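You operate a simulated robot arm through the tools that you are given. There is no shell and no other tool. Be economical: measure what you need, move in short steps, check, and stop when the job is done.

You are at the controls of a simulated robot arm. One attempt, no reset.

JOB
Put one of the short blue bags from the sack bench top on the tan tile. Fetch the short green bag and set it on the blue cover. Open the white door, take the yellow sack and put it on the shelf of the counter's cupboard and shut the door again. Put the hand brush on the sack bench top away on the top of the measuring bench. Put the small green sieve on the front row of the slatted board. Shut the orange hatch. Take the orange square tub and put it on the top of the teal dust box. The order is free. Set down upright: yellow sack.

The check looks at the end state, three seconds after you hand in, the way a careful person would. Anything else that was tipped, shoved, dropped, spilled or broken makes it a failure. A push-on lid holds only when it is set on centred and level and pressed home; a screw cap is set on level and turned clockwise until tight.

ROBOT AND FRAMES
A 6-joint arm with a two-finger parallel gripper on a trunk, on a base that drives. Base frame: it is fixed to the floor where the robot stands at the start and does not move with it; the origin is under the middle of the robot, x ahead of it, y to its left, z up. Readings come in m, rad, newtons and seconds.
With the tool pointing down near the work surface it reaches from about 0.24 to 0.66 m from the robot's upright axis, wherever it stands. Its first joint turns from -2.897 to 2.897 rad. Places, roughly: blue cover (15x15x2 cm) [-1.1, -1.8, 0.9]; front row of the slatted board (51x17 cm) [-0.98, -3.04, 0.82]; hand brush (14x6x10 cm) [1.1, -0.3, 0.8]; orange hatch [-0.9, -0.6, 0.8]; orange square tub (6x6x5 cm) [1.2, 1.2, 0.9]; shelf of the counter's cupboard [-1.1, -1.8, 0.4]; short blue bag [0.5, 0, 0.75]; short green bag [0.75, 0, 0.75]; small green sieve [0.5, -0.25, 0.75]; tan tile (14x14x2 cm) [-1.2, -3, 0.8]; top of the measuring bench [1.7, -5.6, 0.8]; top of the teal dust box (42x18 cm) [2.14, 1.12, 0.8]; white door [-0.8, -1.8, 0.5]; yellow sack [0.75, -0.25, 0.75]. Payload 1.57 kg.
Tool frame: the origin (TCP) lies between the finger pads and is the grasp point; the fingertips stand 0.03 m ahead of it; z points along the fingers, y is the line along which they close. Largest opening 0.11 m; finger width 0.024, thickness 0.012; the body of the gripper, 0.048 by 0.112 m, starts 0.078 m behind the TCP.
Orientation is that of the tool frame in the base frame, as [roll, pitch, yaw] about the fixed x, y, z axes, in that order (R = Rz(yaw) Ry(pitch) Rx(roll)). With the fingers straight down and closing along the base's y, the tool's x points along the base's -x, its y along +y and its z along -z.

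CONTROLS
- The arm moves only by the tool arm_command. Its argument "commands" is a list of rows, each a list of 3 entries, a list of its own where there are three numbers: the shift along the tool's x, y, z in mm, then the turn, a rotation vector about the tool's x, y, z in rad, then the opening in per cent of the stroke, from 0 (shut) to 100 (fully open). In form: [[[dx, dy, dz], [ax, ay, az], gripper], ...]. A call has 1 to 10 rows; each row shifts and turns the commanded pose from where the row before left it, along the tool's axes as they then stand. Rows are played at 5 a second. More than 0.05 m and 0.15 rad between two rows, or a gripper value outside its range, and nothing of the call is played. A pose out of reach is approached as far as the arm can. The call stops where the force on the tool passes 40 N (or 10 N more than at its start, if that is more) or the arm is blocked; 0.2 s more then pass. Each finger travels about 0.108 m/s and halts on what it meets, pressing with about 38 N; the grip force reading is that of the motor and also rises with nothing between the fingers. The clock runs only during rows and for 0.2 s after the last one: add rows that do not move to give the fingers time. The reply holds the time, the measured pose of the TCP, the force on the tool along the base axes, the opening and the grip force, in the units named above and with some noise, with the torque about the TCP (base axes, N m) and any sound that the robot's microphone picked up.
- Cameras (640 x 400 px; columns grow to the right, rows downward): "scene" is now at [-0.0007, 0.0696, 1.5901]; the picture's right is [-0.95, -0.31, 0.00], its down [-0.24, 0.74, -0.62] and it looks along [0.19, -0.59, -0.78] (base axes); focal length 214 px, centre (320, 200). "wrist" rides on the gripper at [0.07, 0.016, -0.141] in the tool frame; the picture's right is [-0.23, 0.97, 0.00], its down [-0.86, -0.20, -0.48] and it looks along [-0.47, -0.11, 0.88] (tool axes); focal length 222 px, centre (320, 200).
- snapshot(camera): a new picture of that camera. No time passes.
- lift_body(by): slides the trunk up (or, below 0, down) by that many m; the arm and the scene camera ride with it, the base frame stays. It gives what a move gives, with no picture.
- base_move(legs): drives the robot by 1 to 6 legs, each [ahead, left, turn to the left] in m, m and rad, along the robot's own axes; the way and the turn of a leg run together, so that a leg with both is an arc; at most 1.5 m and 3.142 rad a leg. The arm and the cameras ride along, it lands a little off, and it stops where it bumps. It gives what a move gives.
- aim_head(pan, tilt): turns the head with the scene camera to pan (to the left, within 2.094 rad either way) and tilt (down, from -0.506 to 1.204), counted from straight ahead of the robot. It gives what a move gives.
- point_at(camera, pixels): for up to 12 pixels [column, row] of the newest picture of that camera ("zoom" is the newest enlarged one), the place [x, y, z] in the base frame of the surface seen there, good to about 0.002 m, but the place of the scene camera against the robot may be out by one fixed shift of up to 0.018 m in any direction. No time passes.
- close_up(camera, box): a new picture of the part [left, top, right, bottom] of that camera's present view, enlarged. No time passes.
- sign_off(): hands the job in; it is judged then, once.

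Go step by step. Measure first, check grasps and placings, and put right what went wrong. The budget is 145 turns and 180 pictures, counting those below and the enlarged ones. Unless the task says otherwise, let go and move clear before handing in.

The tools are called after "Emit:" as a command line: name --argument value ..., lists and objects as JSON in quotes. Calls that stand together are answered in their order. arm_command: Moves the arm, as the interface text tells. Its arguments: {"type":"object","properties":{"commands":{"type":"array"}},"required":["commands"]} The other tools are called the same way: lift_body (by) slides the trunk up or down; base_move (legs) drives the base; aim_head (pan, tilt) turns the head that bears the scene camera; snapshot (camera) takes a picture; point_at (camera, pixels) gives the place of the surface under pixels of a picture; close_up (camera, box) takes an enlarged picture of a part of a camera's view; sign_off () hands the job in.

At the start:

```text
t: 0.0
eef_pos: [0.2036, -0.3682, 1.1197]
orientation: [-3.141, 0.001, 3.141]
force: [0.1, 0.6, -0.3]
torque: [0.02, 0.02, -0.03]
finger_gap: 0.1102
gripper_force: 0.2
trunk travel left (down, up): [-0.175, 0.415]
robot x, y, heading: [0.001, -0.0007, -0.0]
head pan, tilt: [-1.258, 0.897]
```

scene: 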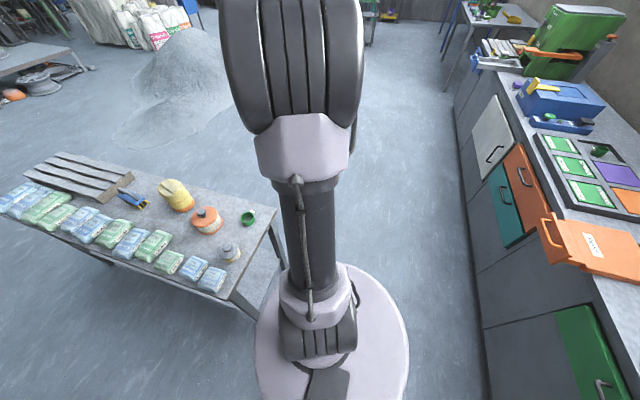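
wrist: 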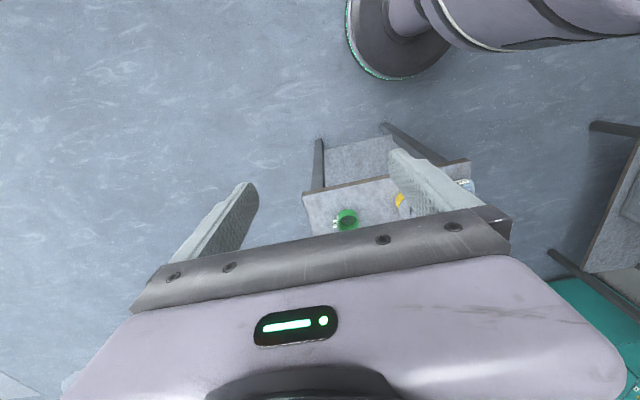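

The first picture shows the sack bench at left with bags (row from 0,200 to 220,280) and the counter with hatch and cupboard at right. I'll look straight at the sack bench.

Emit:
aim_head --pan -0.2 --tilt 0.85

Emit:
snapshot --camera "scene"

```text
t: 1.3
eef_pos: [0.2045, -0.3687, 1.1197]
orientation: [-3.141, 0.001, 3.141]
force: [0.4, -0.5, -0.3]
torque: [0.0, 0.07, -0.01]
finger_gap: 0.1098
gripper_force: 0.1
trunk travel left (down, up): [-0.175, 0.415]
robot x, y, heading: [0.0018, -0.0005, -0.002]
head pan, tilt: [-0.201, 0.85]
```

```text
177 pictures are left
```

scene: 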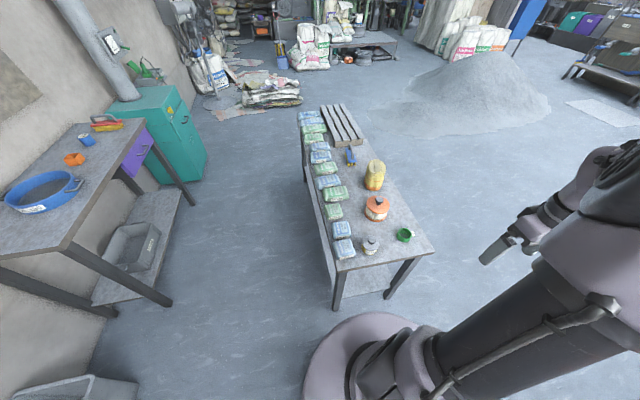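

Emit:
close_up --camera "scene" --box '[280, 100, 440, 270]'

Emit:
close_up --camera "scene" --box '[0, 60, 240, 220]'

Emit:
point_at --camera "scene" --pixels '[[344, 250], [341, 229], [333, 211], [334, 194], [370, 245], [404, 235], [376, 206], [374, 175], [351, 156], [74, 159], [88, 140], [145, 100]]'

```text
2.35 times, centred on (360, 185) of scene
```

zoom: 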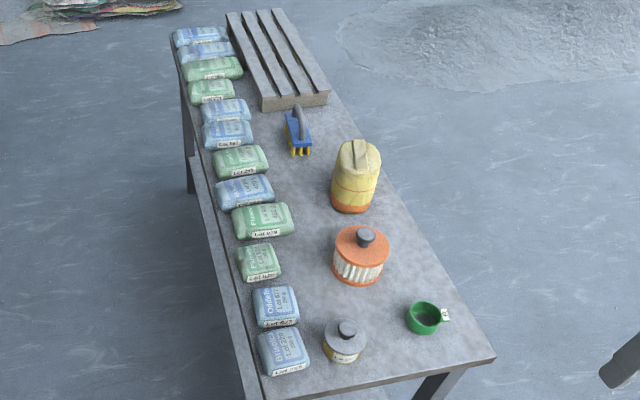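

```text
2.50 times, centred on (120, 140) of scene
```

zoom: 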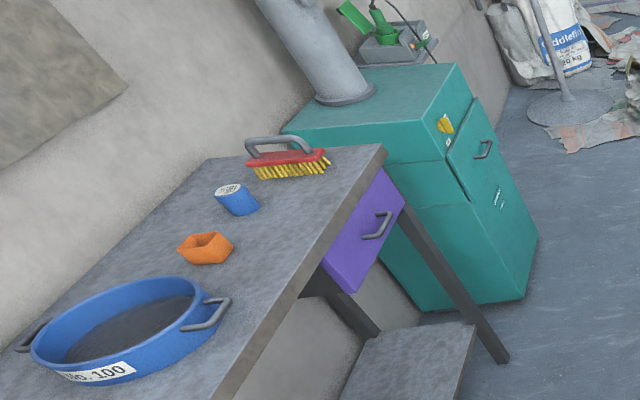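

```text
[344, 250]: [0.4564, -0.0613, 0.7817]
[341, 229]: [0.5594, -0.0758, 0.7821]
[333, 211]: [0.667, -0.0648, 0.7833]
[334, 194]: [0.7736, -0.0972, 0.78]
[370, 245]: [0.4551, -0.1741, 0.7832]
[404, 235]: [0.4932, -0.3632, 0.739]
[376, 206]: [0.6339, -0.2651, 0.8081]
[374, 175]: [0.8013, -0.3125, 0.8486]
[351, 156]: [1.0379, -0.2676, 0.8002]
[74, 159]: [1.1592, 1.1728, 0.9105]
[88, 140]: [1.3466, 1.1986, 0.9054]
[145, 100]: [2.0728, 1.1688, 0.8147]
```

The bench carries a row of bags at pixels (300-355, 110-260), the yellow sack near (374,175), the sieve at (404,235), the brush at (351,156). I'll enlarge the bags to tell short from long ones.

Emit:
close_up --camera "scene" --box '[300, 160, 420, 265]'

Emit:
close_up --camera "scene" --box '[290, 100, 370, 170]'

```text
3.81 times, centred on (360, 212) of scene
```

zoom: 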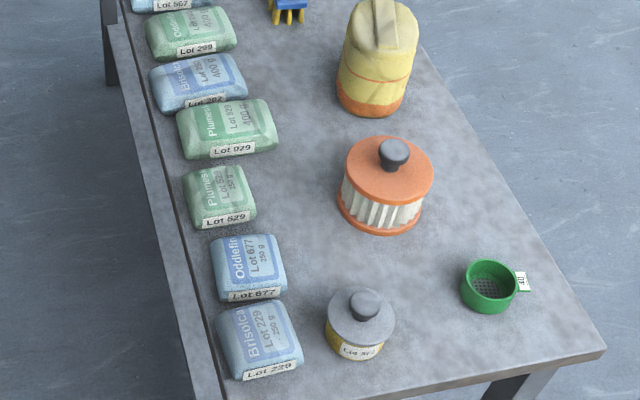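

```text
5.71 times, centred on (330, 135) of scene
```

zoom: 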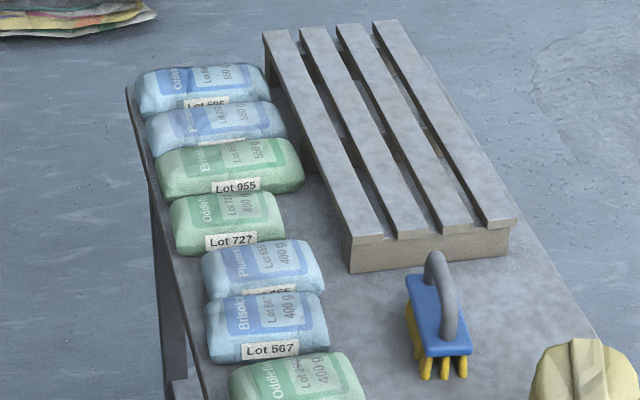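

The 250 g bags are the short ones: blue A and B at x≈0.46/0.56 and one green C at x≈0.67. Next I look at the counter.

Emit:
aim_head --pan -2.0 --tilt 0.7

Emit:
snapshot --camera "scene"

Emit:
close_up --camera "scene" --box '[240, 40, 440, 200]'

```text
t: 3.1
eef_pos: [0.2043, -0.3687, 1.1197]
orientation: [3.14, 0.001, -3.141]
force: [-0.7, 0.1, -0.9]
torque: [0.01, -0.04, -0.03]
finger_gap: 0.1102
gripper_force: 0.1
trunk travel left (down, up): [-0.175, 0.415]
robot x, y, heading: [-0.0012, 0.0004, -0.004]
head pan, tilt: [-2.0, 0.7]
```

```text
172 pictures are left
```

scene: 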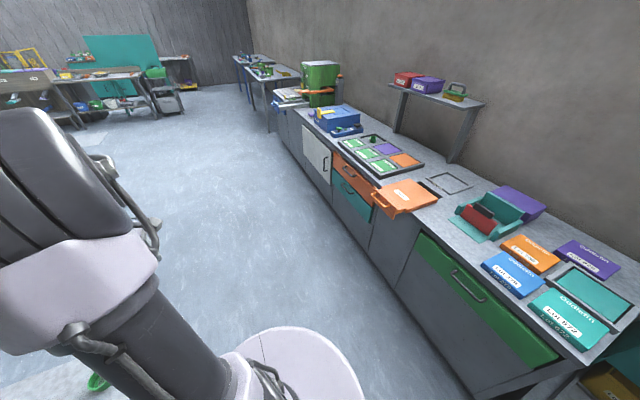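

```text
2.50 times, centred on (340, 120) of scene
```

zoom: 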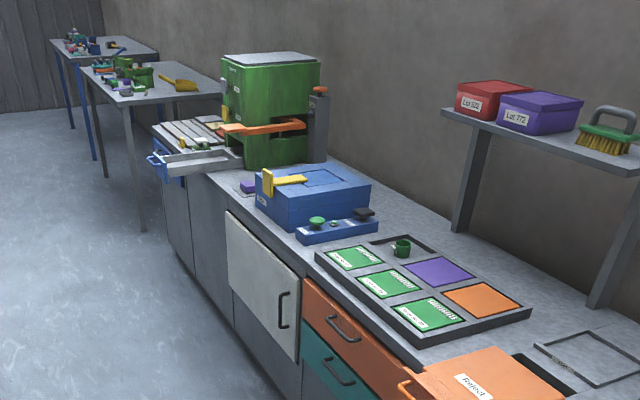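

The counter shows the orange hatch flap at (400,197), the white door at (317,155), blue box (340,120), slatted board (290,95). I'll bring the arm over the sack bench to view the bags with the wrist camera.

Emit:
arm_command --commands '[[[-33, 37, 0], [0, 0, 0], 100], [[-33, 37, 0], [0, 0, 0], 100], [[-33, 37, 0], [0, 0, 0], 100], [[-33, 37, 0], [0, 0, 0], 100], [[-33, 37, 0], [0, 0, 0], 100], [[-33, 37, 0], [0, 0, 0], 100]]'

Emit:
snapshot --camera "wrist"

Emit:
aim_head --pan -0.1 --tilt 1.0

Emit:
snapshot --camera "scene"

```text
t: 4.5
eef_pos: [0.4036, -0.146, 1.1195]
orientation: [3.141, 0.0, 3.141]
force: [-1.1, 0.2, 0.6]
torque: [0.02, 0.01, 0.04]
finger_gap: 0.11
gripper_force: 0.0
trunk travel left (down, up): [-0.175, 0.415]
robot x, y, heading: [0.0006, -0.0017, -0.004]
head pan, tilt: [-2.0, 0.7]
```

```text
170 pictures are left
```

wrist: 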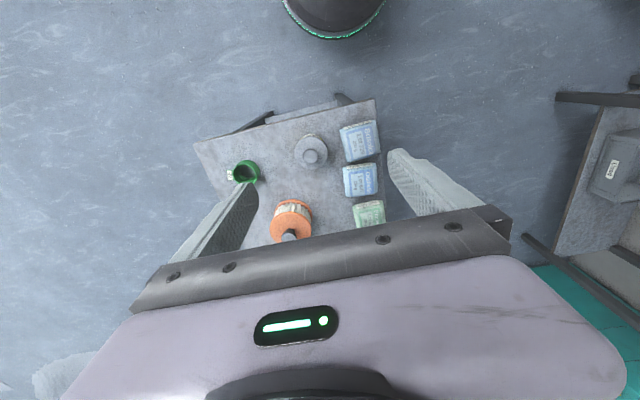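

```text
t: 6.4
eef_pos: [0.4029, -0.1467, 1.1191]
orientation: [-3.14, -0.001, 3.139]
force: [-1.2, -0.1, 0.1]
torque: [0.01, 0.02, 0.02]
finger_gap: 0.1103
gripper_force: 0.1
trunk travel left (down, up): [-0.175, 0.415]
robot x, y, heading: [0.0009, 0.0017, -0.003]
head pan, tilt: [-0.099, 1.0]
```

```text
169 pictures are left
```

scene: 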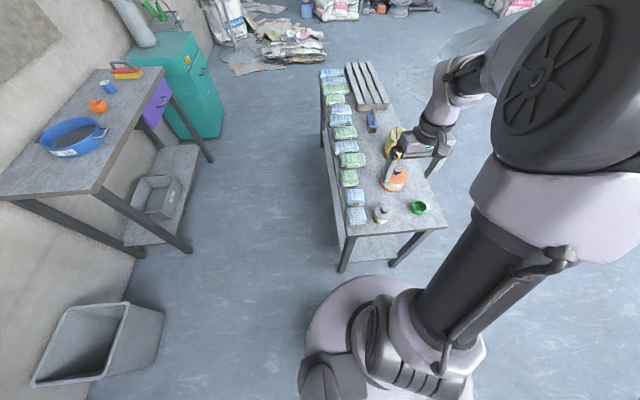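

The wrist view shows blue A at (360,142), blue B at (360,180), green C at (369,213), sieve at (246,172). I'll measure their corners there.

Emit:
point_at --camera "wrist" --pixels '[[342, 129], [376, 124], [345, 157], [378, 153], [360, 141], [345, 170], [376, 166], [360, 180], [353, 207], [384, 203], [369, 215], [335, 170]]'

Emit:
close_up --camera "wrist" --box '[190, 90, 400, 240]'

Emit:
point_at --camera "wrist" --pixels '[[328, 150], [294, 150], [311, 142], [246, 172], [236, 168], [258, 175], [248, 161], [244, 182], [375, 104], [197, 143], [231, 175], [360, 160]]'

```text
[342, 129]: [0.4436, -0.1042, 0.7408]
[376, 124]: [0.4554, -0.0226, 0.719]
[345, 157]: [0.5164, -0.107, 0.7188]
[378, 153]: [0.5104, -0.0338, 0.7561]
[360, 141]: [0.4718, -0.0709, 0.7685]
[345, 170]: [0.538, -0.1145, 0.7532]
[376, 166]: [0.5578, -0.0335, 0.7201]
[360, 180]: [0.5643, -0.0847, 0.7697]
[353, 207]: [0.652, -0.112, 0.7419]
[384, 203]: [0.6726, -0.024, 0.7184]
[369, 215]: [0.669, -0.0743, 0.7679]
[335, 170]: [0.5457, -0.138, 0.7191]
```

```text
2.67 times, centred on (295, 165) of wrist
```

zoom: 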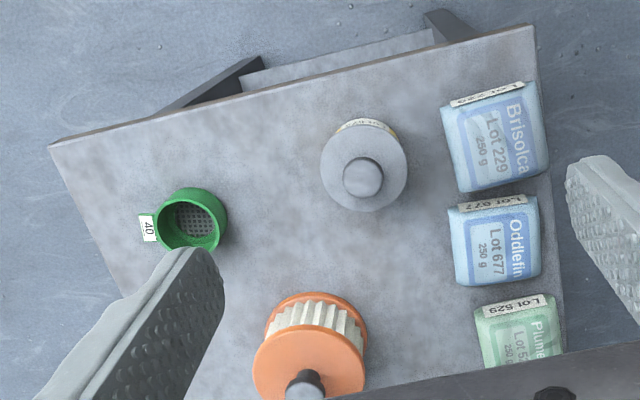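

```text
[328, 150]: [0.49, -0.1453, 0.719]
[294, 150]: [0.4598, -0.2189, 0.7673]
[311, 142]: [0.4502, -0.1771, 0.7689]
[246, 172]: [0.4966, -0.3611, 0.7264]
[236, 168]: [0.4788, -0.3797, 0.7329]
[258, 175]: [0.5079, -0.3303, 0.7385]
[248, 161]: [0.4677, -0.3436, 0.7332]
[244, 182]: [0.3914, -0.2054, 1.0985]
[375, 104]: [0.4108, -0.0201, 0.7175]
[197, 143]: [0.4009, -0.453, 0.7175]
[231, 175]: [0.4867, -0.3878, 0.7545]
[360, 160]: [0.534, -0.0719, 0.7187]
```

Table z=0.719, bag B centre ≈(0.565,-0.075), top 0.768, about 75 mm wide in y. I'll go above B and partly down, then look.

Emit:
arm_command --commands '[[[-41, 18, 0], [0, 0, 0], 100], [[-41, 18, 0], [0, 0, 0], 100], [[-41, 18, 0], [0, 0, 0], 100], [[-40, 18, 0], [0, 0, 0], 100], [[0, 0, 50], [0, 0, 0], 100], [[0, 0, 50], [0, 0, 0], 100], [[0, 0, 50], [0, 0, 0], 100], [[0, 0, 50], [0, 0, 0], 100], [[0, 0, 50], [0, 0, 0], 100], [[0, 0, 30], [0, 0, 0], 100]]'

Emit:
snapshot --camera "wrist"

```text
t: 8.6
eef_pos: [0.5654, -0.0758, 0.8393]
orientation: [-3.141, 0.001, 3.14]
force: [-1.0, -0.1, 0.0]
torque: [0.02, 0.02, -0.01]
finger_gap: 0.1099
gripper_force: 0.1
trunk travel left (down, up): [-0.175, 0.415]
robot x, y, heading: [-0.0011, -0.0023, -0.002]
head pan, tilt: [-0.099, 1.0]
```

```text
167 pictures are left
```

wrist: 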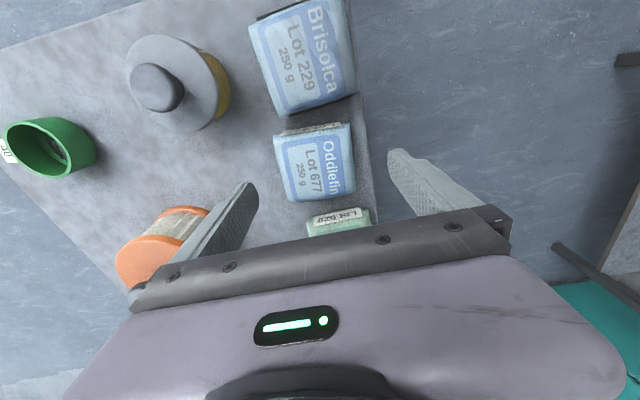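

Bag B is at (315,165) now; I check its corners before lowering.

Emit:
point_at --camera "wrist" --pixels '[[277, 140], [349, 124], [291, 198], [353, 190], [315, 165], [284, 170], [350, 157]]'

```text
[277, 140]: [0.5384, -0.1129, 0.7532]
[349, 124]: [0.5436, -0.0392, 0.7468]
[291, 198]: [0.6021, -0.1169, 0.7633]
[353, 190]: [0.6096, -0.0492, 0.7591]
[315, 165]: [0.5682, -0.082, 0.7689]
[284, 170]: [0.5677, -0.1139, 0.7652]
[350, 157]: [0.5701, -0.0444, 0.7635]
```

Centre is (0.573,-0.079). Lower to TCP z 0.755 and close.

Emit:
arm_command --commands '[[[-8, -3, 42], [0, 0, 0], 100], [[0, 0, 42], [0, 0, 0], 100], [[0, 0, 0], [0, 0, 0], 40], [[0, 0, 0], [0, 0, 0], 40], [[0, 0, 0], [0, 0, 0], 40], [[0, 0, 0], [0, 0, 0], 40]]'

```text
t: 10.0
eef_pos: [0.5734, -0.0777, 0.756]
orientation: [-3.142, 0.001, 3.141]
force: [0.0, 0.4, -0.5]
torque: [0.0, 0.03, 0.02]
finger_gap: 0.0831
gripper_force: 38.1
trunk travel left (down, up): [-0.175, 0.415]
robot x, y, heading: [0.0031, -0.0004, -0.001]
head pan, tilt: [-0.099, 1.0]
```

Grip holds at 83 mm with 38 N. Lift it and retract.

Emit:
arm_command --commands '[[[0, 0, -30], [0, 0, 0], 40], [[0, 0, -50], [0, 0, 0], 40], [[0, 0, -50], [0, 0, 0], 40], [[0, 0, -50], [0, 0, 0], 40], [[0, 0, -50], [0, 0, 0], 40], [[50, 0, 0], [0, 0, 0], 40], [[50, 0, 0], [0, 0, 0], 40], [[50, 0, 0], [0, 0, 0], 40]]'

Emit:
snapshot --camera "wrist"

Emit:
aim_head --pan -1.9 --tilt 0.6

Emit:
snapshot --camera "scene"

```text
t: 11.8
eef_pos: [0.4218, -0.0771, 0.986]
orientation: [-3.141, 0.0, 3.141]
force: [-0.2, -0.2, -3.1]
torque: [-0.01, -0.02, -0.01]
finger_gap: 0.0829
gripper_force: 37.3
trunk travel left (down, up): [-0.175, 0.415]
robot x, y, heading: [0.0038, 0.0004, 0.004]
head pan, tilt: [-0.099, 1.0]
```

```text
166 pictures are left
```

wrist: 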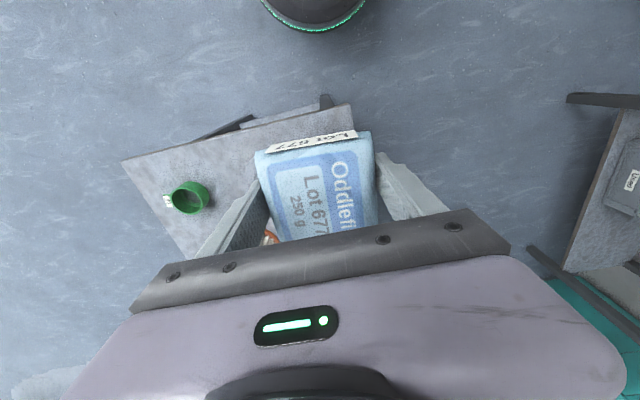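

```text
t: 13.6
eef_pos: [0.423, -0.0767, 0.9849]
orientation: [3.14, 0.001, -3.141]
force: [0.7, -1.0, -2.6]
torque: [-0.02, 0.03, 0.0]
finger_gap: 0.0827
gripper_force: 37.8
trunk travel left (down, up): [-0.175, 0.415]
robot x, y, heading: [0.0017, -0.0026, 0.003]
head pan, tilt: [-1.901, 0.6]
```

```text
165 pictures are left
```

scene: 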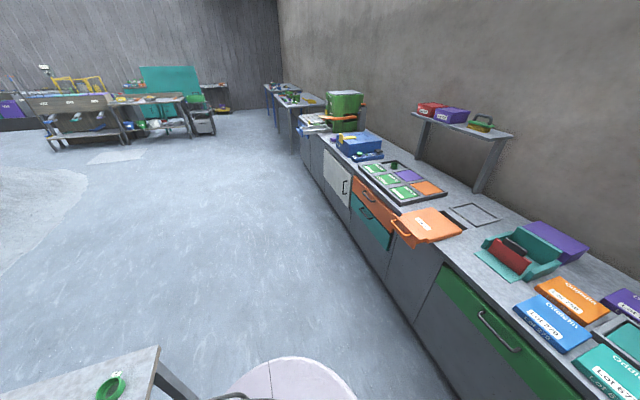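

The bag is held well. I measure counter edge points and the hatch to plan the drive.

Emit:
point_at --camera "scene" --pixels '[[395, 229], [430, 225], [402, 215], [458, 225], [448, 213], [440, 255], [327, 152], [355, 200], [367, 197], [318, 130], [376, 262], [372, 238]]'

Emit:
close_up --camera "scene" --box '[340, 160, 540, 285]'

Emit:
close_up --camera "scene" --box '[280, 80, 400, 160]'

```text
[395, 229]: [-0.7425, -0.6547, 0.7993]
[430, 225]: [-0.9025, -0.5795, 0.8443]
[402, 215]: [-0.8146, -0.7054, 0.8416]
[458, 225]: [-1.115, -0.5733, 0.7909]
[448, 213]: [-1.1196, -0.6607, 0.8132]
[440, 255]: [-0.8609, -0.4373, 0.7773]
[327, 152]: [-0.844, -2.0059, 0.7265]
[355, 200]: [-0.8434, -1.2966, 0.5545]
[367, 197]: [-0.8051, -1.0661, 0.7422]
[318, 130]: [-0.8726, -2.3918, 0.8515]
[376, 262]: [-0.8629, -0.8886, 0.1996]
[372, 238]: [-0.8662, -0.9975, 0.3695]
```

```text
3.20 times, centred on (440, 222) of scene
```

zoom: 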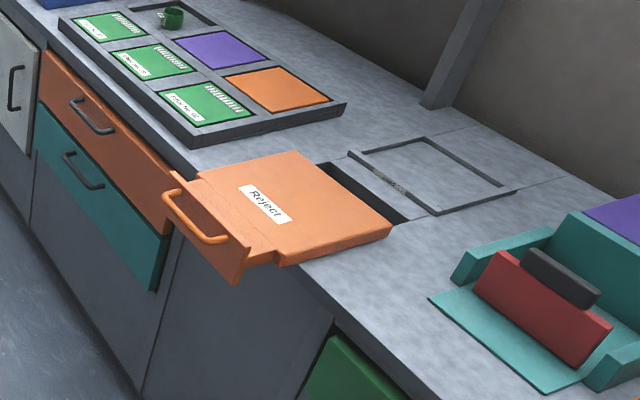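

```text
5.00 times, centred on (340, 120) of scene
```

zoom: 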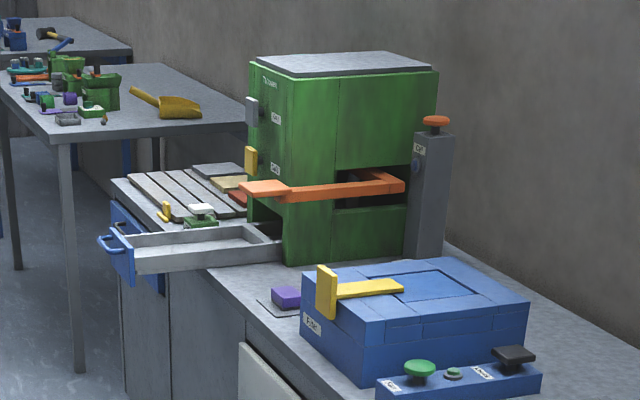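

The hatch is a slide plate pulled toward the room; handle at about (-0.74,-0.65,0.79). First I carry the bag to the slatted board / tan tile area.

Emit:
base_move --legs '[[0, 0, -1.571], [1.45, 0, 0], [1.45, 0, 0], [0, 0, -1.571]]'

Emit:
aim_head --pan 0.0 --tilt 0.7

Emit:
snapshot --camera "scene"

```text
t: 35.2
eef_pos: [-0.4435, -2.8184, 0.9857]
orientation: [3.141, 0.0, -0.008]
force: [-0.2, 0.9, -2.6]
torque: [-0.01, -0.01, -0.02]
finger_gap: 0.0819
gripper_force: 37.5
trunk travel left (down, up): [-0.175, 0.415]
robot x, y, heading: [-0.0185, -2.9014, 3.125]
head pan, tilt: [-1.901, 0.6]
```

```text
t: 37.1
eef_pos: [-0.442, -2.8193, 0.9864]
orientation: [-3.141, 0.0, -0.009]
force: [-0.6, -0.5, -2.7]
torque: [-0.01, -0.03, -0.02]
finger_gap: 0.0817
gripper_force: 38.3
trunk travel left (down, up): [-0.175, 0.415]
robot x, y, heading: [-0.0172, -2.8998, 3.131]
head pan, tilt: [0.0, 0.7]
```

```text
162 pictures are left
```

scene: 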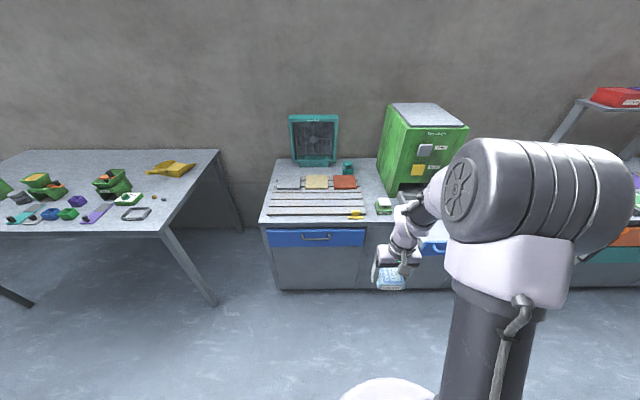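

Emit:
close_up --camera "scene" --box '[255, 150, 415, 250]'

Emit:
point_at --camera "scene" --pixels '[[317, 182], [306, 188], [329, 188], [326, 176], [272, 207], [330, 207], [357, 216], [383, 206], [280, 222], [290, 184], [344, 182], [347, 168]]'

```text
4.00 times, centred on (335, 200) of scene
```

zoom: 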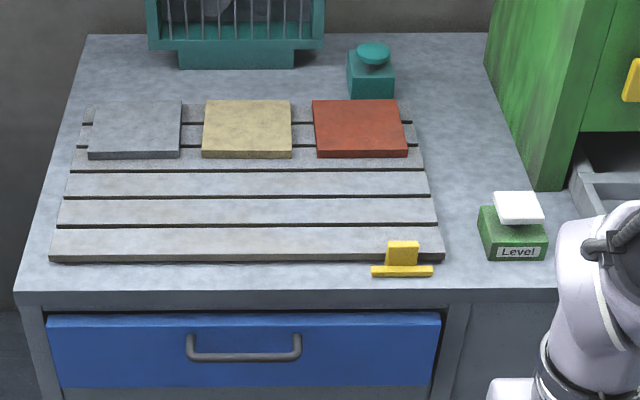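

```text
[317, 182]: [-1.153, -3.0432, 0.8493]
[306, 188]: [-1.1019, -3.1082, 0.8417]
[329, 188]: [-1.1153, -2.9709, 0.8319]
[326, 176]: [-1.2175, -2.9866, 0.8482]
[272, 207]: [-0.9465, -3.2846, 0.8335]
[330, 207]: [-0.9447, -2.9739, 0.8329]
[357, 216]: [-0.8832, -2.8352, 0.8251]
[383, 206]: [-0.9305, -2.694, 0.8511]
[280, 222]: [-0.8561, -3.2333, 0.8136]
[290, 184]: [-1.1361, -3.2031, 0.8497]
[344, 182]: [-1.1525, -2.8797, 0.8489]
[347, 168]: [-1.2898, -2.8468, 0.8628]
```

Tan tile centre is about (-1.153,-3.043). I drive closer with the bag at z≈0.98, clear of everything on top.

Emit:
base_move --legs '[[0, 0.14, 0], [0.52, 0, 0]]'

Emit:
snapshot --camera "wrist"

Emit:
snapshot --camera "scene"

```text
t: 41.0
eef_pos: [-0.9613, -2.9549, 0.9862]
orientation: [-3.14, 0.0, -0.008]
force: [0.5, 0.2, -2.7]
torque: [0.01, 0.0, -0.04]
finger_gap: 0.0819
gripper_force: 37.9
trunk travel left (down, up): [-0.175, 0.415]
robot x, y, heading: [-0.537, -3.0367, 3.131]
head pan, tilt: [0.0, 0.7]
```

```text
160 pictures are left
```

wrist: 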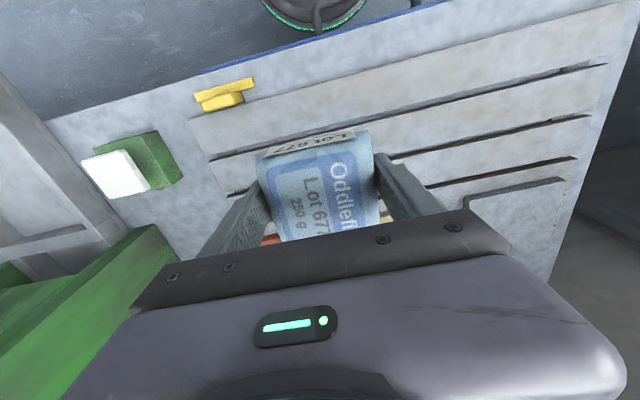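

```text
159 pictures are left
```

scene: 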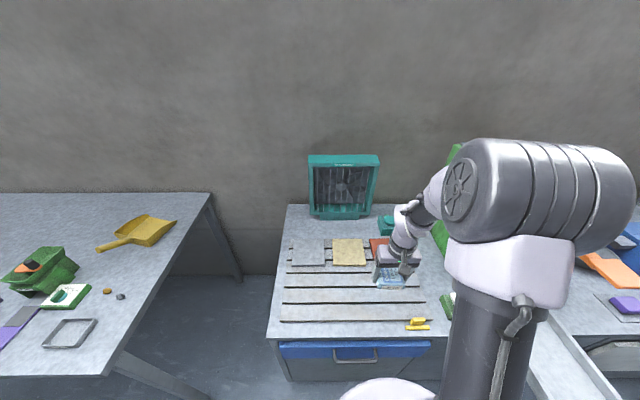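

I compare the slat grooves in both views (wrist (605,65),(590,113),(577,158); scene (283,303),(286,288),(288,271)) to find the scene-camera shift, and measure the tile.

Emit:
point_at --camera "scene" --pixels '[[333, 241], [364, 240], [333, 266], [367, 265], [349, 252], [283, 303], [286, 288], [288, 272], [416, 299], [290, 320]]'

Emit:
point_at --camera "wrist" --pixels '[[605, 65], [590, 114], [577, 159], [222, 158], [260, 242], [390, 216], [440, 100], [270, 100]]'

Emit:
close_up --camera "scene" --box '[270, 220, 430, 340]'

```text
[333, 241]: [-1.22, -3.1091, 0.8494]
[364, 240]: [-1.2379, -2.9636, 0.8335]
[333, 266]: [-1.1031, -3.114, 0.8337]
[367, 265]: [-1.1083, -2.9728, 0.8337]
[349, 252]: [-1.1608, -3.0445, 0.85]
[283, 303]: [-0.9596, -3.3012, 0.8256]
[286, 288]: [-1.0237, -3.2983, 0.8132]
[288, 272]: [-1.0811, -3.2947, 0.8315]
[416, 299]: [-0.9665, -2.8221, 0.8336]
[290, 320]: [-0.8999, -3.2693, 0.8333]
```

```text
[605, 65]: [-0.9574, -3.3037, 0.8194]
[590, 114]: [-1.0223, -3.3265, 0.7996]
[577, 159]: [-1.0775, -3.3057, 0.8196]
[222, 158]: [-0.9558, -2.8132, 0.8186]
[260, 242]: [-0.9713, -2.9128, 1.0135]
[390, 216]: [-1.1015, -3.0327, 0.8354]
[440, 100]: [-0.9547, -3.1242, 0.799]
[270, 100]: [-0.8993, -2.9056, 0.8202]
```

```text
3.33 times, centred on (350, 280) of scene
```

zoom: 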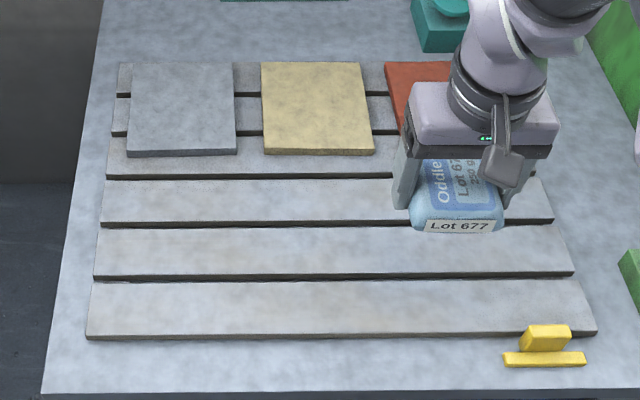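

Scene reads 13.5 mm too high, xy within 3 mm. Tile centre ≈(-1.16,-3.045), top 0.836; I move over it and lower to TCP z 0.877.

Emit:
arm_command --commands '[[[-40, 18, 0], [0, 0, 0], 40], [[-40, 18, 0], [0, 0, 0], 40], [[-40, 18, 0], [0, 0, 0], 40], [[-40, 18, 0], [0, 0, 0], 40], [[-39, 18, 0], [0, 0, 0], 40], [[0, 0, 40], [0, 0, 0], 40], [[0, 0, 40], [0, 0, 0], 40], [[0, 0, 29], [0, 0, 0], 40]]'

Emit:
snapshot --camera "wrist"

Emit:
close_up --camera "scene" --box '[270, 180, 430, 300]'

```text
t: 42.8
eef_pos: [-1.159, -3.0433, 0.8755]
orientation: [3.141, 0.001, -0.009]
force: [0.1, 0.3, -2.4]
torque: [0.0, 0.0, -0.01]
finger_gap: 0.0817
gripper_force: 38.1
trunk travel left (down, up): [-0.175, 0.415]
robot x, y, heading: [-0.5348, -3.0346, 3.133]
head pan, tilt: [0.0, 0.7]
```

```text
157 pictures are left
```

wrist: 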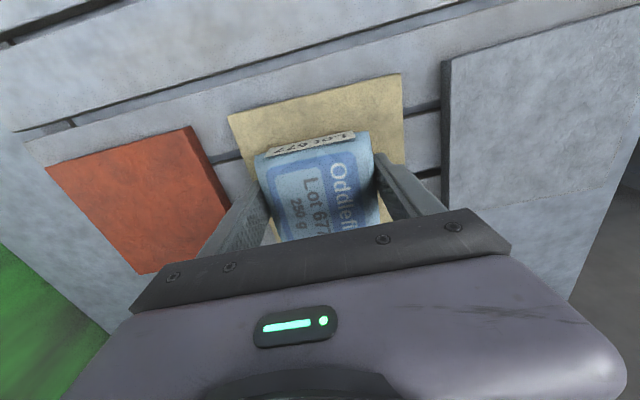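

```text
3.33 times, centred on (350, 240) of scene
```

zoom: 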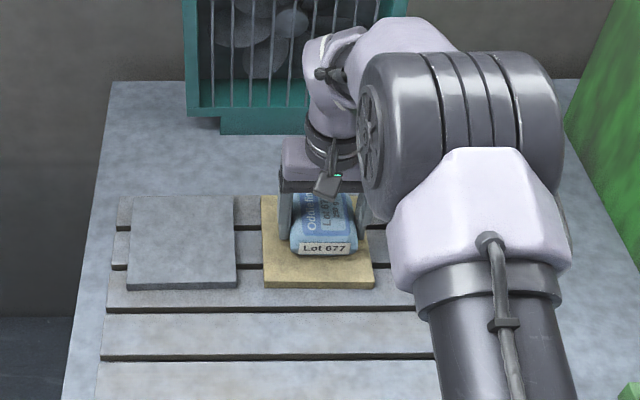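

The bag is centred over the tile and not yet touching (force -2.4). Lower 3 mm, release, rise.

Emit:
arm_command --commands '[[[0, 0, 3], [0, 0, 0], 40], [[0, 0, 0], [0, 0, 0], 90], [[0, 0, 0], [0, 0, 0], 100], [[0, 0, 0], [0, 0, 0], 100], [[0, 0, -40], [0, 0, 0], 100], [[0, 0, -40], [0, 0, 0], 100], [[0, 0, -40], [0, 0, 0], 100], [[50, 0, 0], [0, 0, 0], 100], [[50, 0, 0], [0, 0, 0], 100], [[50, 0, 0], [0, 0, 0], 100]]'

Emit:
snapshot --camera "wrist"

Emit:
close_up --camera "scene" --box '[270, 180, 430, 300]'

```text
t: 45.0
eef_pos: [-1.0091, -3.0433, 0.9936]
orientation: [-3.141, 0.003, -0.009]
force: [0.4, 0.1, -0.1]
torque: [-0.01, 0.02, 0.0]
finger_gap: 0.1101
gripper_force: 0.1
trunk travel left (down, up): [-0.175, 0.415]
robot x, y, heading: [-0.5382, -3.039, 3.132]
head pan, tilt: [0.0, 0.7]
```

```text
155 pictures are left
```

wrist: 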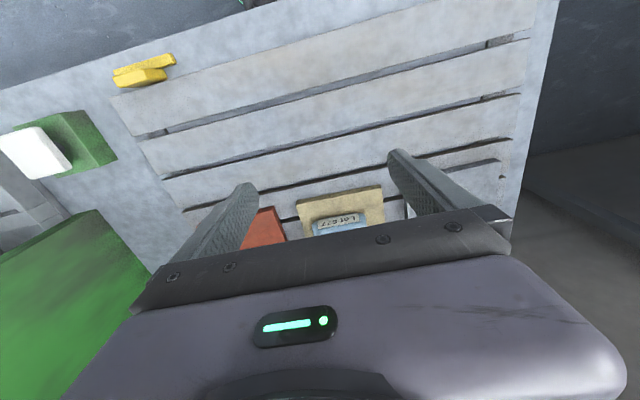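

```text
3.33 times, centred on (350, 240) of scene
```

zoom: 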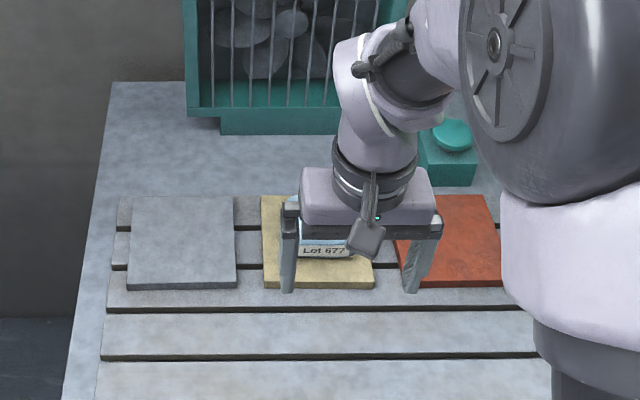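

The bag sits on the tan tile. Now I back off and shift to face the white door.

Emit:
base_move --legs '[[-0.4, 0, 0], [0, -1.25, 0]]'

Emit:
snapshot --camera "scene"

Emit:
aim_head --pan -0.4 --tilt 0.75

Emit:
snapshot --camera "scene"

```text
t: 53.4
eef_pos: [-0.599, -1.8047, 0.9923]
orientation: [3.141, 0.0, -0.01]
force: [0.6, -0.4, 0.5]
torque: [-0.02, -0.01, 0.01]
finger_gap: 0.1099
gripper_force: 0.1
trunk travel left (down, up): [-0.175, 0.415]
robot x, y, heading: [-0.1294, -1.7964, 3.142]
head pan, tilt: [0.0, 0.7]
```

```text
153 pictures are left
```

scene: 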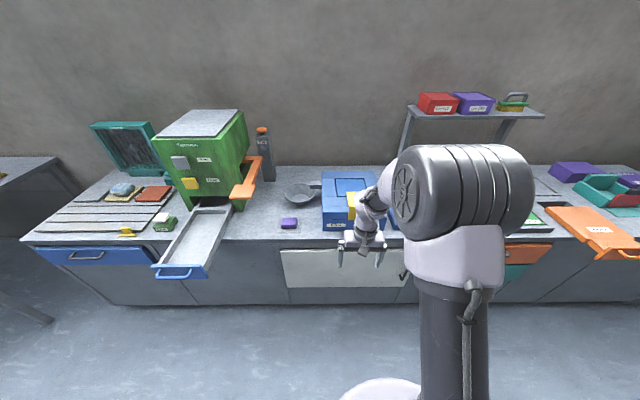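

```text
t: 54.2
eef_pos: [-0.5996, -1.8051, 0.9921]
orientation: [-3.14, 0.002, -0.008]
force: [-0.6, 0.6, 0.0]
torque: [0.02, 0.01, -0.03]
finger_gap: 0.1101
gripper_force: 0.0
trunk travel left (down, up): [-0.175, 0.415]
robot x, y, heading: [-0.1297, -1.8015, 3.135]
head pan, tilt: [-0.4, 0.75]
```

```text
152 pictures are left
```

scene: 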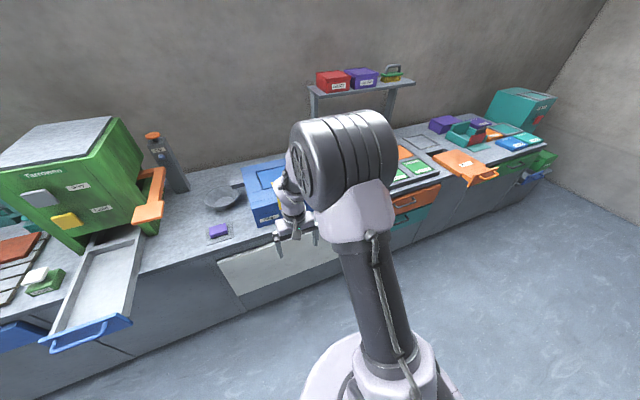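

The white door spans around y -2.0…-1.45 with its handle at its right (403,278), so it hinges at the left. I move the robot to the right (+y) to see the handle freely.

Emit:
base_move --legs '[[0, -0.6, 0]]'

Emit:
aim_head --pan 0.3 --tilt 0.8

Emit:
snapshot --camera "scene"

```text
t: 57.6
eef_pos: [-0.5949, -1.2061, 0.9921]
orientation: [-3.141, -0.002, -0.005]
force: [-0.1, -0.5, 0.7]
torque: [-0.02, -0.01, 0.02]
finger_gap: 0.1103
gripper_force: 0.1
trunk travel left (down, up): [-0.175, 0.415]
robot x, y, heading: [-0.1235, -1.1983, 3.135]
head pan, tilt: [-0.4, 0.75]
```

```text
t: 58.7
eef_pos: [-0.595, -1.2069, 0.9922]
orientation: [3.141, 0.001, -0.005]
force: [-0.8, -0.1, -0.1]
torque: [-0.02, -0.02, 0.01]
finger_gap: 0.1097
gripper_force: 0.1
trunk travel left (down, up): [-0.175, 0.415]
robot x, y, heading: [-0.1229, -1.1959, 3.138]
head pan, tilt: [0.3, 0.799]
```

```text
151 pictures are left
```

scene: 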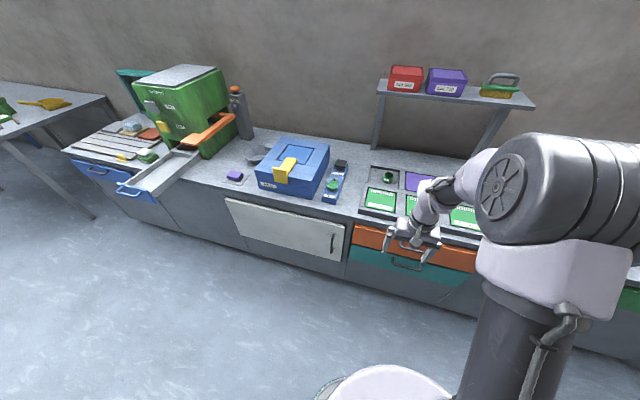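

Emit:
close_up --camera "scene" --box '[210, 130, 370, 270]'

Emit:
point_at --camera "scene" --pixels '[[331, 243], [334, 252], [336, 234], [344, 226], [226, 199], [342, 261], [237, 236], [290, 225], [312, 153], [325, 156], [301, 176], [282, 170]]'

```text
2.86 times, centred on (290, 200) of scene
```

zoom: 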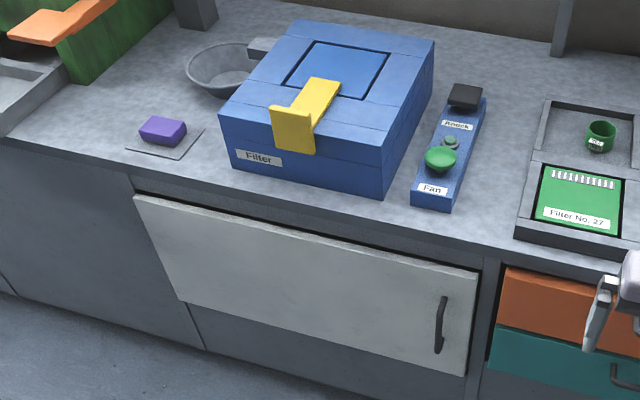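

```text
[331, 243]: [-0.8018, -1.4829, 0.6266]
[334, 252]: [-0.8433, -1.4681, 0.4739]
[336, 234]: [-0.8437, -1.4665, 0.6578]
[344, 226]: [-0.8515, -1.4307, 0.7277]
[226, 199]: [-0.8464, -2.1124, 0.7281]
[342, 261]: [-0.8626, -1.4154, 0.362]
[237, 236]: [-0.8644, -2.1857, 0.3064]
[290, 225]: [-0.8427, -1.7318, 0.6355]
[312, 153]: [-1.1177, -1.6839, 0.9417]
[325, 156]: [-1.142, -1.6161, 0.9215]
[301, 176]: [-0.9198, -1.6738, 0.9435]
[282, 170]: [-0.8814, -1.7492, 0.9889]
```

Door face x≈-0.84, y -2.11 (hinge) to -1.43, handle near y -1.48. I'll measure the handle bar and the blue cover more closely in the enlarged view.

Emit:
point_at --camera "zoom" --pixels '[[443, 300], [439, 312], [437, 325], [437, 340], [438, 350], [420, 325], [465, 372], [340, 50], [295, 88], [360, 100], [385, 55], [318, 85]]'

Emit:
base_move --legs '[[0, 0.25, 0], [0.15, 0, 0]]'

Emit:
aim_head --pan 0.0 --tilt 1.1

Emit:
snapshot --camera "scene"

```text
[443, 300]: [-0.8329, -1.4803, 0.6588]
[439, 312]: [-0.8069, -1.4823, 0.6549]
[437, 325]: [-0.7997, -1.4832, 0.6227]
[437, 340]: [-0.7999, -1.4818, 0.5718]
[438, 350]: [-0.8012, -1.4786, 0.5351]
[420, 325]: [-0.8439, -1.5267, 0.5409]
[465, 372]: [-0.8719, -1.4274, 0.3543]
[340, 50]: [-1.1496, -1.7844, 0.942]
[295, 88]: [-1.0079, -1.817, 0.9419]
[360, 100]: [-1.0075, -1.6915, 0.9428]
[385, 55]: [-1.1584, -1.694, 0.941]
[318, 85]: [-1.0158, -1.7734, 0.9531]
```

```text
t: 61.5
eef_pos: [-0.7464, -1.4546, 0.9924]
orientation: [3.141, 0.0, -0.009]
force: [-0.5, 0.0, -0.1]
torque: [0.02, -0.03, 0.02]
finger_gap: 0.1099
gripper_force: 0.0
trunk travel left (down, up): [-0.175, 0.415]
robot x, y, heading: [-0.2732, -1.4488, 3.134]
head pan, tilt: [0.3, 0.799]
```

```text
t: 62.3
eef_pos: [-0.7465, -1.4549, 0.9922]
orientation: [-3.141, 0.0, -0.01]
force: [-0.2, 0.3, -0.2]
torque: [0.01, -0.02, -0.04]
finger_gap: 0.11
gripper_force: 0.1
trunk travel left (down, up): [-0.175, 0.415]
robot x, y, heading: [-0.2781, -1.4473, 3.133]
head pan, tilt: [0.0, 1.1]
```

```text
149 pictures are left
```

scene: 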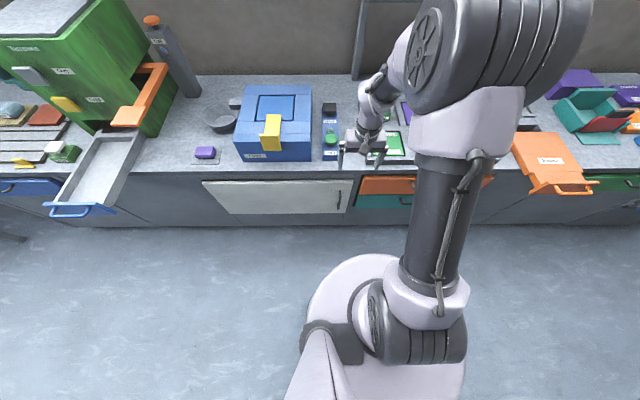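

Handle bar at x≈-0.80, y≈-1.483, z 0.52–0.645. I retract, lower the trunk and tilt the tool ~45° toward the door.

Emit:
arm_command --commands '[[[40, 0, 0], [0, 0, 0], 100], [[40, 0, 0], [0, 0, 0], 100], [[40, 0, 0], [0, 0, 0], 100]]'

Emit:
lift_body --by -0.17

Emit:
arm_command --commands '[[[0, 5, 10], [0, -0.15, 0], 100], [[0, 5, 10], [0, -0.15, 0], 100], [[0, 5, 10], [0, -0.15, 0], 100], [[0, 5, 10], [0, -0.15, 0], 100], [[0, 5, 10], [0, -0.15, 0], 100], [[0, 3, 10], [0, -0.15, 0], 100]]'

```text
t: 63.1
eef_pos: [-0.626, -1.4573, 0.993]
orientation: [-3.141, -0.001, -0.008]
force: [-0.3, -0.2, 0.5]
torque: [-0.01, -0.01, 0.0]
finger_gap: 0.11
gripper_force: 0.0
trunk travel left (down, up): [-0.175, 0.415]
robot x, y, heading: [-0.2754, -1.4493, 3.133]
head pan, tilt: [0.0, 1.1]
```

```text
t: 65.0
eef_pos: [-0.6265, -1.4567, 0.8235]
orientation: [-3.141, 0.0, -0.011]
force: [0.4, -1.2, -0.2]
torque: [0.0, 0.04, 0.01]
finger_gap: 0.1101
gripper_force: 0.1
trunk travel left (down, up): [-0.005, 0.585]
robot x, y, heading: [-0.2768, -1.4466, 3.138]
head pan, tilt: [0.0, 1.1]
```

```text
t: 66.4
eef_pos: [-0.7307, -1.4959, 0.7661]
orientation: [-3.14, 0.899, -0.009]
force: [-0.3, 0.4, 0.6]
torque: [0.0, 0.01, -0.03]
finger_gap: 0.11
gripper_force: 0.1
out of reach, approached as far as the arm can: row 2, 3, 4, 5, 6
trunk travel left (down, up): [-0.005, 0.585]
robot x, y, heading: [-0.2787, -1.4485, 3.134]
head pan, tilt: [0.0, 1.1]
```

The tilt was out of reach close in, so the arm ended extended at x -0.731. I back the base off and go down to handle height.

Emit:
base_move --legs '[[-0.13, 0, 0]]'

Emit:
arm_command --commands '[[[35, -3, 28], [0, 0, 0], 100], [[35, -3, 28], [0, 0, 0], 100], [[35, -3, 28], [0, 0, 0], 100], [[35, -3, 28], [0, 0, 0], 100]]'

Emit:
snapshot --camera "wrist"

Emit:
snapshot --camera "scene"

```text
t: 67.7
eef_pos: [-0.6029, -1.4963, 0.7661]
orientation: [-3.142, 0.898, -0.009]
force: [-0.4, 0.6, -0.6]
torque: [-0.02, -0.03, 0.04]
finger_gap: 0.1102
gripper_force: 0.0
trunk travel left (down, up): [-0.005, 0.585]
robot x, y, heading: [-0.1445, -1.4507, 3.132]
head pan, tilt: [0.0, 1.1]
```

```text
t: 68.7
eef_pos: [-0.6045, -1.4844, 0.5873]
orientation: [-3.141, 0.899, -0.009]
force: [-0.1, 0.8, 0.2]
torque: [0.0, 0.01, 0.01]
finger_gap: 0.11
gripper_force: 0.0
trunk travel left (down, up): [-0.005, 0.585]
robot x, y, heading: [-0.1451, -1.4523, 3.134]
head pan, tilt: [0.0, 1.1]
```

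```text
148 pictures are left
```

wrist: 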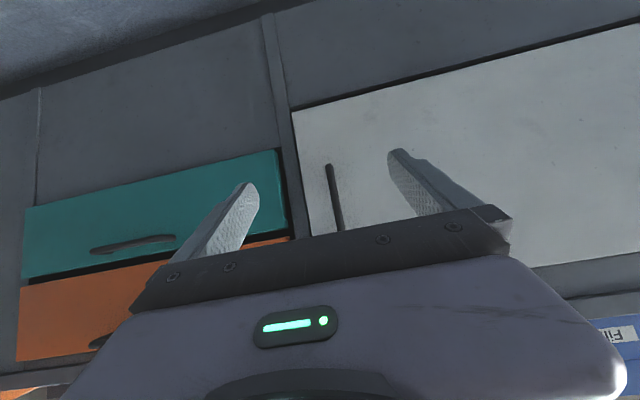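

```text
147 pictures are left
```

scene: 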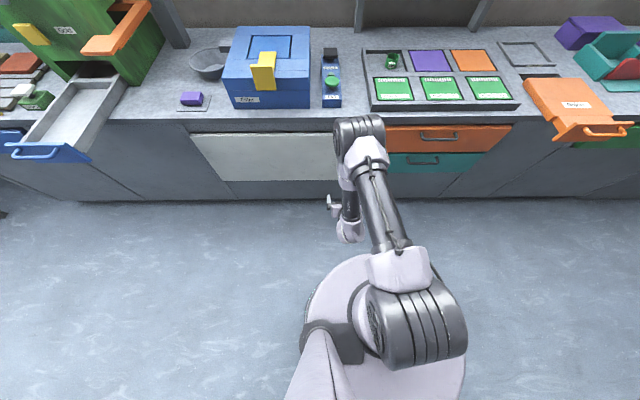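

Handle is visible at wrist (335,195). I check the elbow's place relative to the counter edge before moving in, and the handle's location.

Emit:
point_at --camera "scene" --pixels '[[350, 123], [370, 125], [362, 150], [385, 205], [365, 112]]'

Emit:
point_at --camera "wrist" --pixels '[[328, 168], [335, 195], [341, 225], [350, 195]]'

```text
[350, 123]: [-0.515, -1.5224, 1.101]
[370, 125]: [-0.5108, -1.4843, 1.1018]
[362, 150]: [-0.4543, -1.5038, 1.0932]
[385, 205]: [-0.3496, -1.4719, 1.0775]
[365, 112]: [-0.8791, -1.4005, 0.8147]
```

```text
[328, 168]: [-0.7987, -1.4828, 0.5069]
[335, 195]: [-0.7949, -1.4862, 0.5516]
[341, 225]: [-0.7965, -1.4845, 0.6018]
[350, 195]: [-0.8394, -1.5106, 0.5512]
```

Bar is at x -0.797, y -1.485. Move straight in 0.193 m and close.

Emit:
arm_command --commands '[[[-30, 0, 37.6], [0, 0, 0], 100], [[-30, 0, 37.6], [0, 0, 0], 100], [[-30, 0, 37.6], [0, 0, 0], 100], [[-30, 0, 37.6], [0, 0, 0], 100], [[0, 0, 0], [0, 0, 0], 0], [[0, 0, 0], [0, 0, 0], 0], [[0, 0, 0], [0, 0, 0], 0], [[0, 0, 0], [0, 0, 0], 0]]'

Emit:
snapshot --camera "wrist"

```text
t: 70.5
eef_pos: [-0.7958, -1.485, 0.5886]
orientation: [-3.139, 0.899, -0.008]
force: [-0.8, -14.0, 0.2]
torque: [-0.24, -0.16, 0.1]
finger_gap: 0.0128
gripper_force: 29.5
trunk travel left (down, up): [-0.005, 0.585]
robot x, y, heading: [-0.145, -1.4506, 3.128]
head pan, tilt: [0.0, 1.1]
```

```text
146 pictures are left
```

wrist: 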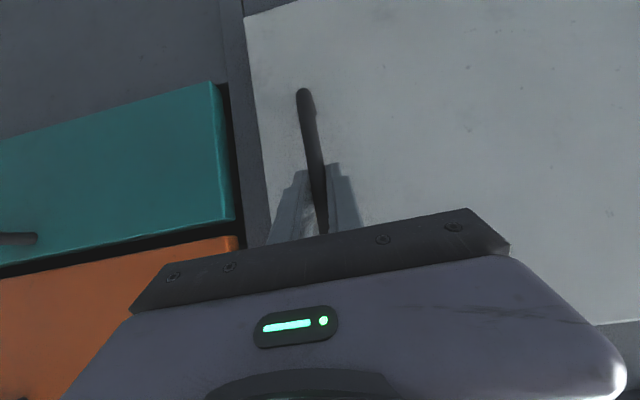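

Gripped on the bar (12.8 mm). Pull along the hinge arc, turning with the door.

Emit:
arm_command --commands '[[[25, 1.3, -31], [0.0495, 0, 0.0394], 0], [[25, 1.3, -31], [0.0495, 0, 0.0394], 0], [[25, 1.3, -31], [0.0495, 0, 0.0394], 0], [[25, 1.3, -31], [0.0495, 0, 0.0394], 0], [[25, 1.3, -31], [0.0495, 0, 0.0394], 0]]'

Emit:
snapshot --camera "wrist"

Emit:
snapshot --camera "scene"

```text
t: 71.1
eef_pos: [-0.7223, -1.4933, 0.5897]
orientation: [3.139, 0.902, -0.119]
force: [-2.0, -5.5, -3.3]
torque: [-0.1, -0.43, 0.18]
finger_gap: 0.013
gripper_force: 30.1
trunk travel left (down, up): [-0.005, 0.585]
robot x, y, heading: [-0.1458, -1.4473, 3.134]
head pan, tilt: [0.0, 1.1]
stopped in row 3: the force on the tool passed its limit at 43 N (the readings are from after the stop); the commanded pose is now the measured one
```

```text
145 pictures are left
```

wrist: 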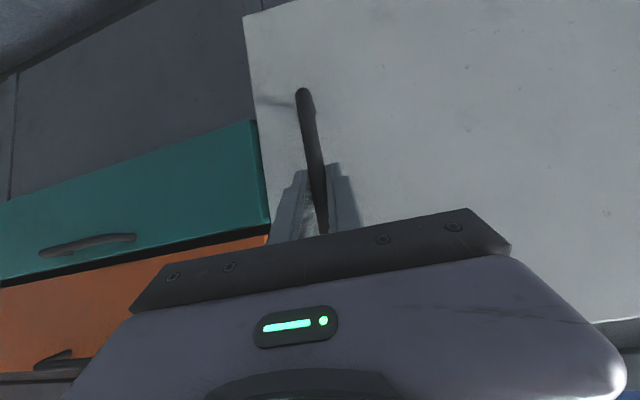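

```text
144 pictures are left
```

scene: 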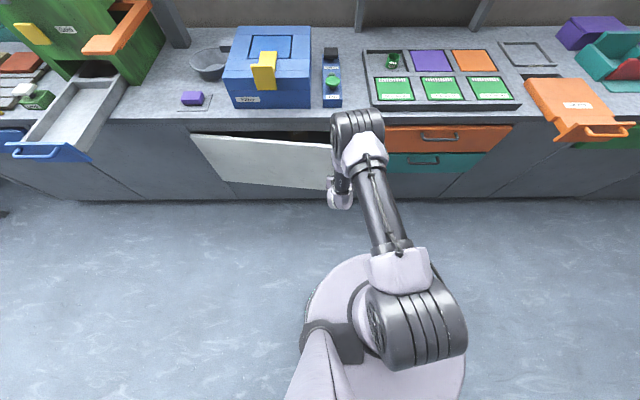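

The door opens (≈0.12 rad); the stop was a force peak. Continue with half-size steps.

Emit:
arm_command --commands '[[[12.5, 0.6, -15.5], [0.0247, 0, 0.0197], 0], [[12.5, 0.6, -15.5], [0.0247, 0, 0.0197], 0], [[12.5, 0.6, -15.5], [0.0247, 0, 0.0197], 0], [[12.5, 0.6, -15.5], [0.0247, 0, 0.0197], 0], [[12.5, 0.6, -15.5], [0.0247, 0, 0.0197], 0], [[12.5, 0.6, -15.5], [0.0247, 0, 0.0197], 0], [[12.5, 0.6, -15.5], [0.0247, 0, 0.0197], 0], [[12.5, 0.6, -15.5], [0.0247, 0, 0.0197], 0]]'

```text
t: 72.1
eef_pos: [-0.6537, -1.5117, 0.5884]
orientation: [3.136, 0.906, -0.224]
force: [-2.4, -7.5, -9.5]
torque: [0.1, -0.56, 0.13]
finger_gap: 0.013
gripper_force: 30.0
trunk travel left (down, up): [-0.005, 0.585]
robot x, y, heading: [-0.143, -1.4496, 3.132]
head pan, tilt: [0.0, 1.1]
stopped in row 4: the force on the tool passed its limit at 41 N (the readings are from after the stop); the commanded pose is now the measured one
```

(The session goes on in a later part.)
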